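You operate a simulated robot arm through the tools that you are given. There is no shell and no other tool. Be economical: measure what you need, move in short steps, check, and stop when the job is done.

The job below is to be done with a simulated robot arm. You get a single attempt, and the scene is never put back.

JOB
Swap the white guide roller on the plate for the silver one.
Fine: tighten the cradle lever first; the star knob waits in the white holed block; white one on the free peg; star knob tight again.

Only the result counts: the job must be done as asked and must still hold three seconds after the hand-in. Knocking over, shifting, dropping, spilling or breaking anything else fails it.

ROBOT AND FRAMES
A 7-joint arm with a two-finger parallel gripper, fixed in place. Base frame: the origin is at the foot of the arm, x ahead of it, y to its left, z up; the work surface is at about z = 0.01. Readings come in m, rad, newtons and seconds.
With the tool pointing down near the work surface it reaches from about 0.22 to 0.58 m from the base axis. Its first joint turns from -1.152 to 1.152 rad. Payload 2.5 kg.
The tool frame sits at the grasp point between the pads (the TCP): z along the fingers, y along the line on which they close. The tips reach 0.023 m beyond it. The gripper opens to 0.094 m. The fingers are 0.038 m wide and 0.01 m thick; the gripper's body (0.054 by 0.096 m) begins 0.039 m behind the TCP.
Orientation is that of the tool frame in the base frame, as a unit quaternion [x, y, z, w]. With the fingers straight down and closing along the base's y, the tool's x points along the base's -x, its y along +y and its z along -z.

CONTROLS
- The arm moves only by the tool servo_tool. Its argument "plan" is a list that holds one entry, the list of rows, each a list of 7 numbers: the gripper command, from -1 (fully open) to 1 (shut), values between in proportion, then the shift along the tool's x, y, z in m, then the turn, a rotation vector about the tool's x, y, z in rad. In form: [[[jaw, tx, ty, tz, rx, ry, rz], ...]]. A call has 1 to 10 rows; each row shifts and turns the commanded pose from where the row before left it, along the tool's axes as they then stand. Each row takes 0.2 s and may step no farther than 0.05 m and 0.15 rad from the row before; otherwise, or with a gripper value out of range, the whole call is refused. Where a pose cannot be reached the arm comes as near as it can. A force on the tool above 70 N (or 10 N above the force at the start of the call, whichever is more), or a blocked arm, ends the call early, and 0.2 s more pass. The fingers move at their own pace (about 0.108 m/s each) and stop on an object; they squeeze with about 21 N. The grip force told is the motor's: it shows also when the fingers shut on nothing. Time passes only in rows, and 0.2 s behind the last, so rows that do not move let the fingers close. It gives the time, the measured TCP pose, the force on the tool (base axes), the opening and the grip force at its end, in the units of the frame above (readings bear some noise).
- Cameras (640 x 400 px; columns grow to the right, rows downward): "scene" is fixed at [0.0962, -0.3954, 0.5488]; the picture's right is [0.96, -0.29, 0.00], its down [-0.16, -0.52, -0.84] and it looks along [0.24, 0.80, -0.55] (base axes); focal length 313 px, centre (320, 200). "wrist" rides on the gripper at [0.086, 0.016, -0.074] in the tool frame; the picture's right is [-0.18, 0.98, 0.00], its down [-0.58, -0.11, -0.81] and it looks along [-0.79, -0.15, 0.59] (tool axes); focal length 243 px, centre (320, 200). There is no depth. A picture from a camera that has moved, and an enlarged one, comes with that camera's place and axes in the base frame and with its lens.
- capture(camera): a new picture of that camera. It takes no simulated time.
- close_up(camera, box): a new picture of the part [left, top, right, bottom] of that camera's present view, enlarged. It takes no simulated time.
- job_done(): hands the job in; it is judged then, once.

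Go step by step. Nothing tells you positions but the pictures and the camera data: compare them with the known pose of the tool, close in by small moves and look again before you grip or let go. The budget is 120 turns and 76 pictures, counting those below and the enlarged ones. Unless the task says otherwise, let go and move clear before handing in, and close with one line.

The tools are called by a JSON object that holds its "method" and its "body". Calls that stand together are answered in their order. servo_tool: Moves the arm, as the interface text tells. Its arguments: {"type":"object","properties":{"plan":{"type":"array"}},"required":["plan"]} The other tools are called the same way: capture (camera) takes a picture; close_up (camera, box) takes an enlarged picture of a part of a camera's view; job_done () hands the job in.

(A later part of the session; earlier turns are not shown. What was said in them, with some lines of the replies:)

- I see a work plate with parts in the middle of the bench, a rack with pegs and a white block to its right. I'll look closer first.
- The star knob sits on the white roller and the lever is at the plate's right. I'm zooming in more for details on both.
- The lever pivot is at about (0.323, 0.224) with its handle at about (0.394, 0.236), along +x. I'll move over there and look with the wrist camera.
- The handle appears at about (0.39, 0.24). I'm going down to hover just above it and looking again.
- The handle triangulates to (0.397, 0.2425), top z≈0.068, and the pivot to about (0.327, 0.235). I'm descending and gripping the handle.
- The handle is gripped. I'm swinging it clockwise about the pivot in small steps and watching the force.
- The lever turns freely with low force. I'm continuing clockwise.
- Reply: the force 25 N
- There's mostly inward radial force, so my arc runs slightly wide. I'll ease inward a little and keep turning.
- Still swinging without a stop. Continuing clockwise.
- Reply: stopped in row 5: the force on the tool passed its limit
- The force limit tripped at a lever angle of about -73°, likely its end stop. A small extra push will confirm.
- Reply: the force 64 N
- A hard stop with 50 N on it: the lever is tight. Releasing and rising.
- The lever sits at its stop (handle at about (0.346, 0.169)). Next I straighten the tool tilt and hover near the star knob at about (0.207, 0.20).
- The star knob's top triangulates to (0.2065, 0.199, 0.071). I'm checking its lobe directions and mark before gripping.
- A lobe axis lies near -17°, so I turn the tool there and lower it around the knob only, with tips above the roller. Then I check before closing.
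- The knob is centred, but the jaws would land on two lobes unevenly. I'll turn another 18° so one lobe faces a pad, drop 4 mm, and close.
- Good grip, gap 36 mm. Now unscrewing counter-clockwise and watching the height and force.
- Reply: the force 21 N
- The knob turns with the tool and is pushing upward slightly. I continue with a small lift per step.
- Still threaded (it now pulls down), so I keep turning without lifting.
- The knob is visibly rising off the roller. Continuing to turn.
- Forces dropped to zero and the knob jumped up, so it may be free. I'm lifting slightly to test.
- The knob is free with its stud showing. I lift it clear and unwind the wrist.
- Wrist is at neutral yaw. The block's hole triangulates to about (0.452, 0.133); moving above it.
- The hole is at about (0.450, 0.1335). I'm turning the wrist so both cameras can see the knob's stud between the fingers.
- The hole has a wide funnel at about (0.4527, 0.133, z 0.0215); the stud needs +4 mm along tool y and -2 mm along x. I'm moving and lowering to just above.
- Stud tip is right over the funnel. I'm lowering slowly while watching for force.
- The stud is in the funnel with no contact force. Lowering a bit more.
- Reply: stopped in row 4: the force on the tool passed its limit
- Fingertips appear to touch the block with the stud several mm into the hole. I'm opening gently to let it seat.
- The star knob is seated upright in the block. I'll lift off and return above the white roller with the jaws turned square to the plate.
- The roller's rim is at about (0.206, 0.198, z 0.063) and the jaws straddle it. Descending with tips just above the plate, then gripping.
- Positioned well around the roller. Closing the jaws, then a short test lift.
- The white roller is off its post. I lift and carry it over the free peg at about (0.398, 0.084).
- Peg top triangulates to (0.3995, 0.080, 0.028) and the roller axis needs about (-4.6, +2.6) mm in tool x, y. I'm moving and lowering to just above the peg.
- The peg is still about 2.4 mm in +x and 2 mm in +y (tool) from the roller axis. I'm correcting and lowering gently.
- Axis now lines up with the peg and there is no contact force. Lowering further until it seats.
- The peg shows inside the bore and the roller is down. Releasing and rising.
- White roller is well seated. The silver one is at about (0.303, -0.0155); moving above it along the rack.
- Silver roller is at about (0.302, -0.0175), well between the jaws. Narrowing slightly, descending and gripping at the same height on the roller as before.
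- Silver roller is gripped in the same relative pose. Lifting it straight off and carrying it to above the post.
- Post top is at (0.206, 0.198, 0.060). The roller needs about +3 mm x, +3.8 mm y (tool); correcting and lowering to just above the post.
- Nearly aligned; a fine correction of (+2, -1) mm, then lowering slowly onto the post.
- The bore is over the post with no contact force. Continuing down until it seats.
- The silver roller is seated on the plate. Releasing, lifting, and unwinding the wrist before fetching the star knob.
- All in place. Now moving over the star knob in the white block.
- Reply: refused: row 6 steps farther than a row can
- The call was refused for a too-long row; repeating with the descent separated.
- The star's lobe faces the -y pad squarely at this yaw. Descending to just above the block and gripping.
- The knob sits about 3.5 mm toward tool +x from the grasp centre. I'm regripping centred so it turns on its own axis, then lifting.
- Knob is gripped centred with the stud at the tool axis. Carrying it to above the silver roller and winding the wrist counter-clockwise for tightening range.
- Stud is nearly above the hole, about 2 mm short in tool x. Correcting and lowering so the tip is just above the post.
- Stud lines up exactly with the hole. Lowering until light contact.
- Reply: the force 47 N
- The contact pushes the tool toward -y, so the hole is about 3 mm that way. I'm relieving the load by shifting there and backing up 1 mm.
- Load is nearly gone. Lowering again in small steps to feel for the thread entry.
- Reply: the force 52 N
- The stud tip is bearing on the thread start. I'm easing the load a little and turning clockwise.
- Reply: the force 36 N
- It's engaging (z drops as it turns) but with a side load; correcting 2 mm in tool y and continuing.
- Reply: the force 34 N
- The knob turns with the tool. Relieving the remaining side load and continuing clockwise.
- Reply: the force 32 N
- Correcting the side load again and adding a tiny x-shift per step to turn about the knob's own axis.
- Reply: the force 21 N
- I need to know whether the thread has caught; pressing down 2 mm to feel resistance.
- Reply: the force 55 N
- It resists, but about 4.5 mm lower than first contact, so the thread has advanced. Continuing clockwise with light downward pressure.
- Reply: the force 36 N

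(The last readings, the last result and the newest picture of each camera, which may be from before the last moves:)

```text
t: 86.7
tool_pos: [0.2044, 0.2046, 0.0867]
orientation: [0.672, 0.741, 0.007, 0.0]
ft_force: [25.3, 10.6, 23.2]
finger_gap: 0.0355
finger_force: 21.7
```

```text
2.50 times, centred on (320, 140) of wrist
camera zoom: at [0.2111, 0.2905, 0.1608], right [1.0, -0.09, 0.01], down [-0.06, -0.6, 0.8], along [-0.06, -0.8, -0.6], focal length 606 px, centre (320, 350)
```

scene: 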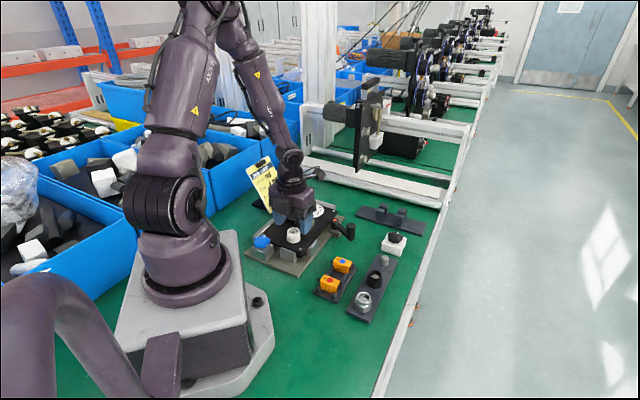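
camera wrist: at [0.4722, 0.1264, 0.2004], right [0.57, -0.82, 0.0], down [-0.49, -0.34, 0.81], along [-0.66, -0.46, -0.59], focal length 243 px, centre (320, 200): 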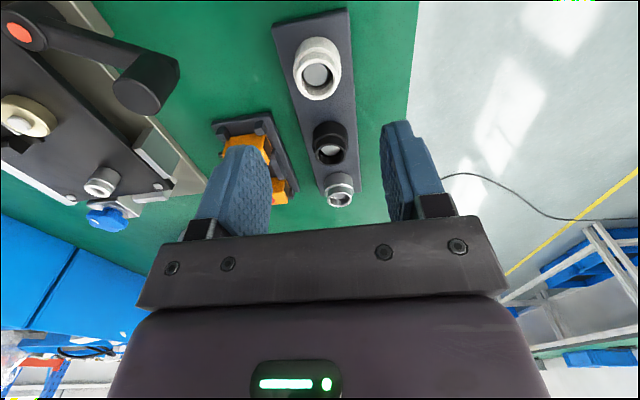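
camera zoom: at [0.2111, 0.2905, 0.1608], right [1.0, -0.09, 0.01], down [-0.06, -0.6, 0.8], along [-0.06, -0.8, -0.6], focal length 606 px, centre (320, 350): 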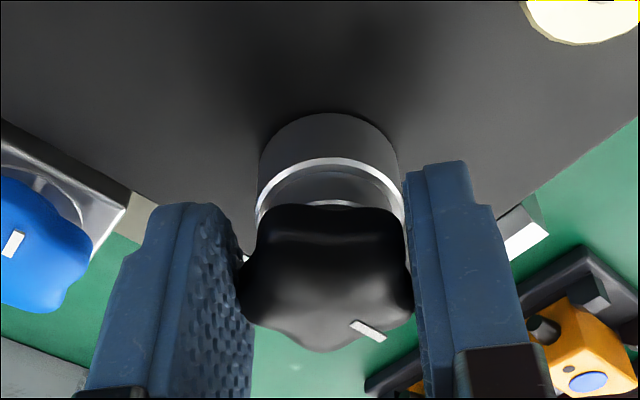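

The side force pattern shows the knob sits about -4.5 mm along tool x in the grip, so I'll turn about that point. Relieving and continuing.

{"method": "servo_tool", "body": {"plan": [[[1, 0, 0.0025, 0, 0, 0, 0], [1, 0, 0.0007, 0.0003, 0, 0, 0.15], [1, 0, 0.0007, 0.0003, 0, 0, 0.15], [1, 0, 0.0007, 0.0003, 0, 0, 0.15], [1, 0, 0.0007, 0.0003, 0, 0, 0.15], [1, 0, 0, 0, 0, 0, 0]]]}}

```text
t: 88.1
tool_pos: [0.2055, 0.2002, 0.0829]
orientation: [0.861, 0.509, -0.001, -0.001]
ft_force: [14.0, -5.9, 0.8]
finger_gap: 0.0356
finger_force: 21.3
```

The tool dropped 4 mm and centred with near-zero force: the stud has just found the hole. Pressing gently to feel where it now rests.

{"method": "servo_tool", "body": {"plan": [[[1, 0, 0, 0.001, 0, 0, 0], [1, 0, 0, 0.001, 0, 0, 0], [1, 0, 0, 0, 0, 0, 0]]]}}

{"method": "close_up", "body": {"camera": "scene", "box": [275, 205, 315, 245]}}

```text
t: 88.9
tool_pos: [0.2065, 0.2008, 0.0827]
orientation: [0.861, 0.509, 0.0, -0.001]
ft_force: [8.6, -19.4, 16.7]
finger_gap: 0.036
finger_force: 20.8
```

```text
10.00 times, centred on (295, 225) of scene
camera zoom: at [0.0961, -0.3954, 0.5488], right [0.96, -0.29, 0.0], down [-0.16, -0.52, -0.84], along [0.24, 0.8, -0.55], focal length 3126 px, centre (570, -50)
```

zoom: 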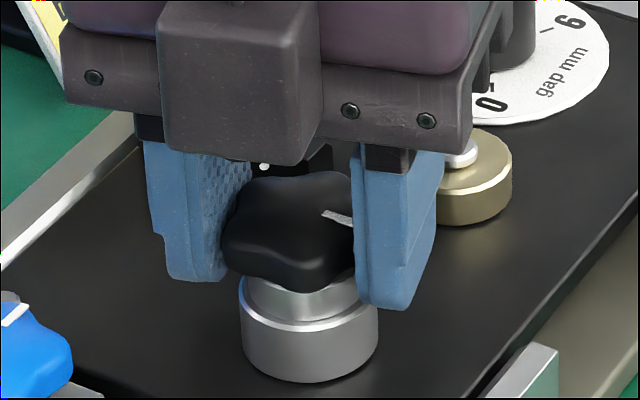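

The knob now sits down on the roller, upright. I'll turn further clockwise with this grip before regripping.

{"method": "servo_tool", "body": {"plan": [[[1, -0.001, 0, -0.0005, 0, 0, 0], [1, 0, 0.0003, 0, 0, 0, 0.15], [1, 0, 0.0003, 0, 0, 0, 0.15], [1, 0, 0.0003, 0, 0, 0, 0.15], [1, 0, 0, 0, 0, 0, 0]]]}}

```text
t: 90.1
tool_pos: [0.2063, 0.1999, 0.0823]
orientation: [0.953, 0.304, 0.0, -0.001]
ft_force: [13.9, -11.2, 4.8]
finger_gap: 0.036
finger_force: 20.8
```

Releasing, raising clear, and winding back 216° for another turn.

{"method": "servo_tool", "body": {"plan": [[[0, 0, 0, 0, 0, 0, 0], [-0.2, 0, 0, 0, 0, 0, 0], [-0.2, -0.0015, 0, -0.03, 0, 0, 0], [-0.2, 0, 0, 0, 0, 0, -0.145], [-0.2, 0, 0, 0, 0, 0, -0.145], [-0.2, 0, 0, 0, 0, 0, -0.145], [-0.2, 0, 0, 0, 0, 0, -0.145], [-0.2, 0, 0, 0, 0, 0, -0.145], [-0.2, 0, 0, 0, 0, 0, -0.145], [-0.2, 0, 0, 0, 0, 0, -0.145]]]}}

{"method": "servo_tool", "body": {"plan": [[[-0.2, 0, 0, 0, 0, 0, -0.145], [-0.2, 0, 0, 0, 0, 0, -0.145], [-0.2, 0, 0, 0, 0, 0, -0.145], [-0.2, 0, 0, 0, 0, 0, -0.145], [-0.2, 0, 0, 0, 0, 0, -0.145], [-0.2, 0, 0, 0, 0, 0, -0.145], [-0.2, 0, 0, 0, 0, 0, -0.145], [-0.2, 0, 0, 0, 0, 0, -0.145], [-0.2, 0, 0, 0, 0, 0, -0.145], [-0.2, 0, 0, 0, 0, 0, -0.145]]]}}

{"method": "servo_tool", "body": {"plan": [[[-0.2, 0, 0, 0, 0, 0, -0.145], [-0.2, 0, 0, 0, 0, 0, -0.145], [-0.2, 0, 0, 0, 0, 0, -0.145], [-0.2, 0, 0, 0, 0, 0, -0.145], [-0.2, 0, 0, 0, 0, 0, -0.145], [-0.2, 0, 0, 0, 0, 0, -0.145], [-0.2, 0, 0, 0, 0, 0, -0.145], [-0.2, 0, 0, 0, 0, 0, -0.145], [-0.2, 0, 0, 0, 0, 0, -0.145], [-0.2, 0, 0, 0, 0, 0, 0]]]}}

{"method": "close_up", "body": {"camera": "wrist", "box": [220, 60, 420, 220]}}

```text
t: 92.3
tool_pos: [0.2052, 0.2005, 0.1122]
orientation: [0.683, 0.731, 0.001, -0.002]
ft_force: [-0.4, -0.5, 0.5]
finger_gap: 0.0564
finger_force: 0.0
```

```text
t: 94.5
tool_pos: [0.2045, 0.1999, 0.1112]
orientation: [0.026, 1.0, 0.002, -0.001]
ft_force: [-0.5, 0.0, 0.0]
finger_gap: 0.0565
finger_force: 0.1
```

```text
t: 96.7
tool_pos: [0.2057, 0.1996, 0.1127]
orientation: [-0.585, 0.811, 0.001, 0.001]
ft_force: [-0.7, 0.1, 0.6]
finger_gap: 0.0562
finger_force: 0.0
```

```text
2.50 times, centred on (320, 140) of wrist
camera zoom: at [0.1624, 0.1208, 0.1853], right [-0.88, 0.48, 0.0], down [0.29, 0.52, 0.81], along [0.39, 0.71, -0.59], focal length 606 px, centre (320, 350)
```

zoom: 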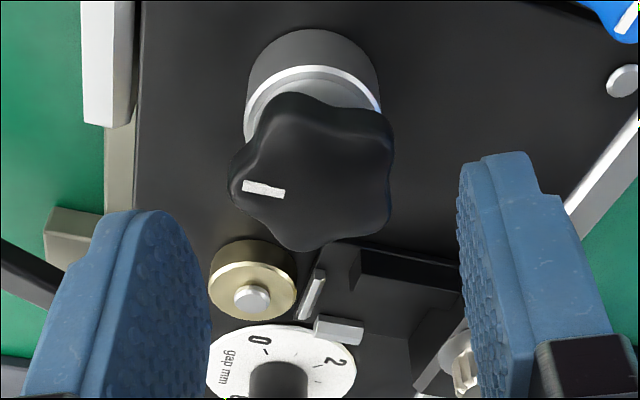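

Knob is upright, centred, with a lobe facing the pad. Descending, gripping, and turning clockwise.

{"method": "servo_tool", "body": {"plan": [[[-0.2, 0, 0, 0.018, 0, 0, 0], [-0.2, 0, 0, 0.016, 0, 0, 0], [0.1, 0, 0, 0, 0, 0, 0], [1, 0, 0, 0, 0, 0, 0], [1, 0, 0, 0, 0, 0, 0], [1, 0, 0, 0, 0, 0, 0]]]}}

{"method": "servo_tool", "body": {"plan": [[[1, 0, 0, 0, 0, 0, 0.15], [1, 0, 0, 0, 0, 0, 0.15], [1, 0, 0, 0, 0, 0, 0.15], [1, 0, 0, 0, 0, 0, 0.15], [1, 0, 0, 0, 0, 0, 0.15], [1, 0, 0, 0, 0, 0, 0]]]}}

```text
t: 98.1
tool_pos: [0.2059, 0.2, 0.0778]
orientation: [-0.584, 0.812, 0.001, 0.001]
ft_force: [14.3, -5.8, -0.3]
finger_gap: 0.0357
finger_force: 21.4
```

```text
t: 99.5
tool_pos: [0.205, 0.1978, 0.0787]
orientation: [-0.245, 0.969, 0.001, -0.001]
ft_force: [15.7, -13.0, -0.4]
finger_gap: 0.0358
finger_force: 20.8
```

Turning steadily at low force. Continuing clockwise.

{"method": "servo_tool", "body": {"plan": [[[1, 0, 0, 0, 0, 0, 0.15], [1, 0, 0, 0, 0, 0, 0.15], [1, 0, 0, 0, 0, 0, 0.15], [1, 0, 0, 0, 0, 0, 0.15], [1, 0, 0, 0, 0, 0, 0.15], [1, 0, 0, 0, 0, 0, 0]]]}}

{"method": "servo_tool", "body": {"plan": [[[1, 0, 0, 0, 0, 0, 0.15], [1, 0, 0, 0, 0, 0, 0.15], [1, 0, 0, 0, 0, 0, 0.15], [1, 0, 0, 0, 0, 0, 0.15], [1, 0, 0, 0, 0, 0, 0.15], [1, 0, 0, 0, 0, 0, 0]]]}}

```text
t: 100.9
tool_pos: [0.2054, 0.1999, 0.0775]
orientation: [0.125, 0.992, -0.001, -0.003]
ft_force: [0.2, -19.1, -0.8]
finger_gap: 0.0356
finger_force: 20.4
```

```text
t: 102.3
tool_pos: [0.204, 0.2001, 0.078]
orientation: [0.48, 0.877, 0.001, -0.002]
ft_force: [-9.2, -6.0, 0.7]
finger_gap: 0.0359
finger_force: 21.3
```

No axial load yet, so I'll test whether the thread holds with a 3 mm upward pull.

{"method": "servo_tool", "body": {"plan": [[[1, 0, 0, -0.0015, 0, 0, 0], [1, 0, 0, -0.0015, 0, 0, 0], [1, 0, 0, 0, 0, 0, 0]]]}}

```text
t: 103.1
tool_pos: [0.2052, 0.2006, 0.0805]
orientation: [0.479, 0.878, 0.0, -0.002]
ft_force: [-11.0, 2.3, -18.4]
finger_gap: 0.036
finger_force: 20.8
```

The thread holds (-18 N pull). Going back down and continuing to tighten, watching the jaw gap for slip.

{"method": "servo_tool", "body": {"plan": [[[1, 0, 0, 0.003, 0, 0, 0], [1, 0, 0, 0, 0, 0, 0.15], [1, 0, 0, 0, 0, 0, 0.15], [1, 0, 0, 0, 0, 0, 0.15], [1, 0, 0, 0, 0, 0, 0]]]}}

{"method": "servo_tool", "body": {"plan": [[[1, 0, 0, 0, 0, 0, 0.15], [1, 0, 0, 0, 0, 0, 0.15], [1, 0, 0, 0, 0, 0, 0.15], [1, 0, 0, 0, 0, 0, 0]]]}}

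{"method": "servo_tool", "body": {"plan": [[[1, 0, 0, 0, 0, 0, 0.15], [1, 0, 0, 0, 0, 0, 0.15], [1, 0, 0, 0, 0, 0, 0.15], [1, 0, 0, 0, 0, 0, 0]]]}}

```text
t: 104.3
tool_pos: [0.2058, 0.2004, 0.0781]
orientation: [0.664, 0.747, 0.002, -0.001]
ft_force: [-2.9, 1.9, -0.9]
finger_gap: 0.0358
finger_force: 21.2
```

```text
t: 105.3
tool_pos: [0.2061, 0.1999, 0.0783]
orientation: [0.814, 0.581, 0.002, -0.001]
ft_force: [7.0, 1.7, -1.5]
finger_gap: 0.0359
finger_force: 21.3
```

```text
t: 106.3
tool_pos: [0.205, 0.1987, 0.0778]
orientation: [0.923, 0.384, 0.001, 0.0]
ft_force: [15.1, -7.1, -0.3]
finger_gap: 0.0358
finger_force: 20.5
```

That grip's range is used up with the knob still following. Winding back another 216° for a final tightening turn.

{"method": "servo_tool", "body": {"plan": [[[0, 0, 0, 0, 0, 0, 0], [-0.2, 0, 0, 0, 0, 0, 0], [-0.2, 0, 0, -0.03, 0, 0, 0], [-0.2, 0, 0, 0, 0, 0, -0.145], [-0.2, 0, 0, 0, 0, 0, -0.145], [-0.2, 0, 0, 0, 0, 0, -0.145], [-0.2, 0, 0, 0, 0, 0, -0.145], [-0.2, 0, 0, 0, 0, 0, -0.145], [-0.2, 0, 0, 0, 0, 0, -0.145], [-0.2, 0, 0, 0, 0, 0, -0.145]]]}}

{"method": "servo_tool", "body": {"plan": [[[-0.2, 0, 0, 0, 0, 0, -0.145], [-0.2, 0, 0, 0, 0, 0, -0.145], [-0.2, 0, 0, 0, 0, 0, -0.145], [-0.2, 0, 0, 0, 0, 0, -0.145], [-0.2, 0, 0, 0, 0, 0, -0.145], [-0.2, 0, 0, 0, 0, 0, -0.145], [-0.2, 0, 0, 0, 0, 0, -0.145], [-0.2, 0, 0, 0, 0, 0, -0.145], [-0.2, 0, 0, 0, 0, 0, -0.145], [-0.2, 0, 0, 0, 0, 0, -0.145]]]}}

{"method": "servo_tool", "body": {"plan": [[[-0.2, 0, 0, 0, 0, 0, -0.145], [-0.2, 0, 0, 0, 0, 0, -0.145], [-0.2, 0, 0, 0, 0, 0, -0.145], [-0.2, 0, 0, 0, 0, 0, -0.145], [-0.2, 0, 0, 0, 0, 0, -0.145], [-0.2, 0, 0, 0, 0, 0, -0.145], [-0.2, 0, 0, 0, 0, 0, -0.145], [-0.2, 0, 0, 0, 0, 0, -0.145], [-0.2, 0, 0, 0, 0, 0, -0.145], [-0.2, 0, 0, 0, 0, 0, 0]]]}}

{"method": "servo_tool", "body": {"plan": [[[-0.2, 0, 0, 0.017, 0, 0, 0], [-0.2, 0, 0, 0.014, 0, 0, 0], [0.1, 0, 0, 0, 0, 0, 0], [1, 0, 0, 0, 0, 0, 0], [1, 0, 0, 0, 0, 0, 0], [1, 0, 0, 0, 0, 0, 0]]]}}

```text
t: 108.5
tool_pos: [0.2054, 0.2, 0.1081]
orientation: [0.618, 0.786, 0.001, -0.001]
ft_force: [0.0, -0.3, 0.1]
finger_gap: 0.0563
finger_force: 0.1
```

```text
t: 110.7
tool_pos: [0.2066, 0.1986, 0.1072]
orientation: [-0.061, 0.998, 0.001, -0.001]
ft_force: [-0.1, -0.3, -0.1]
finger_gap: 0.0562
finger_force: 0.0
```

```text
t: 112.9
tool_pos: [0.2052, 0.1998, 0.1089]
orientation: [-0.653, 0.757, 0.002, 0.0]
ft_force: [0.9, -0.6, -0.2]
finger_gap: 0.0563
finger_force: 0.1
```

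```text
t: 114.3
tool_pos: [0.2064, 0.1987, 0.0774]
orientation: [-0.653, 0.758, 0.001, 0.0]
ft_force: [4.6, -0.5, -0.4]
finger_gap: 0.0358
finger_force: 21.0
```

Gripped again (gap 35.8 mm). Tightening in short bursts, watching the gap for the slip that shows it's tight.

{"method": "servo_tool", "body": {"plan": [[[1, 0, 0, 0, 0, 0, 0.15], [1, 0, 0, 0, 0, 0, 0.15]]]}}

{"method": "servo_tool", "body": {"plan": [[[1, 0, 0, 0, 0, 0, 0.15], [1, 0, 0, 0, 0, 0, 0.15]]]}}

{"method": "servo_tool", "body": {"plan": [[[1, 0, 0, 0, 0, 0, 0.15], [1, 0, 0, 0, 0, 0, 0.15]]]}}

{"method": "servo_tool", "body": {"plan": [[[1, 0, 0, 0, 0, 0, 0.15], [1, 0, 0, 0, 0, 0, 0.15]]]}}

{"method": "servo_tool", "body": {"plan": [[[1, 0, 0, 0, 0, 0, 0.15], [1, 0, 0, 0, 0, 0, 0.15]]]}}

{"method": "servo_tool", "body": {"plan": [[[1, 0, 0, 0, 0, 0, 0.15], [1, 0, 0, 0, 0, 0, 0.15]]]}}

```text
t: 114.9
tool_pos: [0.2067, 0.1994, 0.0767]
orientation: [-0.531, 0.848, 0.001, 0.0]
ft_force: [10.3, -1.4, -1.0]
finger_gap: 0.0361
finger_force: 20.9
```

```text
t: 115.5
tool_pos: [0.2057, 0.1994, 0.0791]
orientation: [-0.397, 0.918, 0.001, 0.0]
ft_force: [16.7, -5.1, -1.4]
finger_gap: 0.036
finger_force: 20.6
```

```text
t: 116.1
tool_pos: [0.2057, 0.1988, 0.0767]
orientation: [-0.257, 0.966, 0.0, 0.0]
ft_force: [16.5, -10.9, 0.6]
finger_gap: 0.0359
finger_force: 20.9
```

```text
t: 116.7
tool_pos: [0.2036, 0.1985, 0.0766]
orientation: [-0.109, 0.994, 0.0, -0.003]
ft_force: [9.9, -17.6, 4.9]
finger_gap: 0.0359
finger_force: 21.2
```

```text
t: 117.3
tool_pos: [0.2049, 0.1987, 0.0761]
orientation: [0.04, 0.999, -0.001, -0.002]
ft_force: [5.5, -17.9, 3.3]
finger_gap: 0.036
finger_force: 21.1
```

```text
t: 117.9
tool_pos: [0.2051, 0.1993, 0.0762]
orientation: [0.188, 0.982, 0.0, -0.002]
ft_force: [1.0, -13.6, -0.5]
finger_gap: 0.0362
finger_force: 21.0
```

No slip yet. Continuing clockwise in bursts.

{"method": "servo_tool", "body": {"plan": [[[1, 0, 0, 0, 0, 0, 0.15], [1, 0, 0, 0, 0, 0, 0.15]]]}}

{"method": "servo_tool", "body": {"plan": [[[1, 0, 0, 0, 0, 0, 0.15], [1, 0, 0, 0, 0, 0, 0.15]]]}}

{"method": "servo_tool", "body": {"plan": [[[1, 0, 0, 0, 0, 0, 0.15], [1, 0, 0, 0, 0, 0, 0.15]]]}}

{"method": "servo_tool", "body": {"plan": [[[1, 0, 0, 0, 0, 0, 0.15], [1, 0, 0, 0, 0, 0, 0.15]]]}}

{"method": "servo_tool", "body": {"plan": [[[1, 0, 0, 0, 0, 0, 0.15], [1, 0, 0, 0, 0, 0, 0.15]]]}}

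{"method": "servo_tool", "body": {"plan": [[[1, 0, 0, 0, 0, 0, 0.15], [1, 0, 0, 0, 0, 0, 0.15], [1, 0, 0, 0, 0, 0, 0.15]]]}}

```text
t: 118.5
tool_pos: [0.204, 0.1998, 0.0772]
orientation: [0.332, 0.943, 0.001, -0.002]
ft_force: [-4.2, -7.5, -0.2]
finger_gap: 0.0359
finger_force: 21.4
```

```text
t: 119.1
tool_pos: [0.2053, 0.1992, 0.0766]
orientation: [0.469, 0.883, 0.001, -0.002]
ft_force: [-6.5, -6.9, 0.3]
finger_gap: 0.0361
finger_force: 20.7
```

```text
t: 119.7
tool_pos: [0.2055, 0.2, 0.0765]
orientation: [0.596, 0.803, 0.001, 0.0]
ft_force: [-5.2, -5.4, 0.1]
finger_gap: 0.0358
finger_force: 21.0
```

```text
t: 120.3
tool_pos: [0.2064, 0.1995, 0.0775]
orientation: [0.71, 0.704, 0.002, -0.001]
ft_force: [-0.5, -0.8, 0.2]
finger_gap: 0.0358
finger_force: 20.9
```

```text
t: 120.9
tool_pos: [0.2059, 0.2, 0.0773]
orientation: [0.807, 0.59, 0.001, -0.001]
ft_force: [6.2, 2.7, -1.0]
finger_gap: 0.0358
finger_force: 20.4
```

```text
t: 121.7
tool_pos: [0.2051, 0.1991, 0.0779]
orientation: [0.919, 0.394, 0.001, 0.0]
ft_force: [13.5, -5.1, -0.3]
finger_gap: 0.0359
finger_force: 20.7
```

Still no visible slip. Pull test again, then release and rise for my last picture, framed exactly like the original tight view.

{"method": "servo_tool", "body": {"plan": [[[1, 0, 0, -0.0015, 0, 0, 0], [1, 0, 0, -0.0015, 0, 0, 0], [1, 0, 0, 0, 0, 0, 0]]]}}

{"method": "servo_tool", "body": {"plan": [[[1, 0, 0, 0.003, 0, 0, 0], [0, 0, 0, 0, 0, 0, 0], [-0.2, 0, 0, 0, 0, 0, 0], [-0.2, 0, 0, -0.04, 0, 0, 0], [-0.2, 0, 0, -0.04, 0, 0, 0], [-0.2, 0, 0, 0, 0, 0, 0]]]}}

{"method": "close_up", "body": {"camera": "scene", "box": [275, 210, 315, 245]}}

```text
t: 122.5
tool_pos: [0.206, 0.1984, 0.0794]
orientation: [0.918, 0.396, 0.001, 0.0]
ft_force: [19.8, -8.7, -18.2]
finger_gap: 0.0361
finger_force: 20.7
```

```text
t: 123.9
tool_pos: [0.2046, 0.1981, 0.1578]
orientation: [0.918, 0.397, 0.0, -0.001]
ft_force: [-0.3, 0.6, 0.1]
finger_gap: 0.0567
finger_force: 0.0
```

```text
11.43 times, centred on (295, 228) of scene
camera zoom: at [0.0961, -0.3954, 0.5488], right [0.96, -0.29, 0.0], down [-0.16, -0.52, -0.84], along [0.24, 0.8, -0.55], focal length 3573 px, centre (606, -114)
```

zoom: 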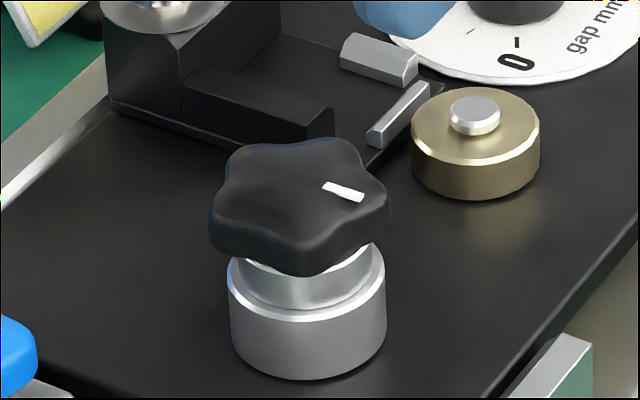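

The star knob's mark has held the same direction (about -43°) from before the last two full turns, and its height matches the original tight view. So it is tight and the jaws were just slipping on it. The hand is open and clear above, the silver roller is on the plate, the white one is on the free peg, and the lever is at its stop, so I'm handing in.

{"method": "job_done", "body": {}}

```text
The job is handed in.
```

The job is handed in: I tightened the cradle lever, put the silver roller on the plate and the white one on the free peg, and tightened the star knob again. The job card by the plate says "Roller black"; I fitted the silver one, as you asked.
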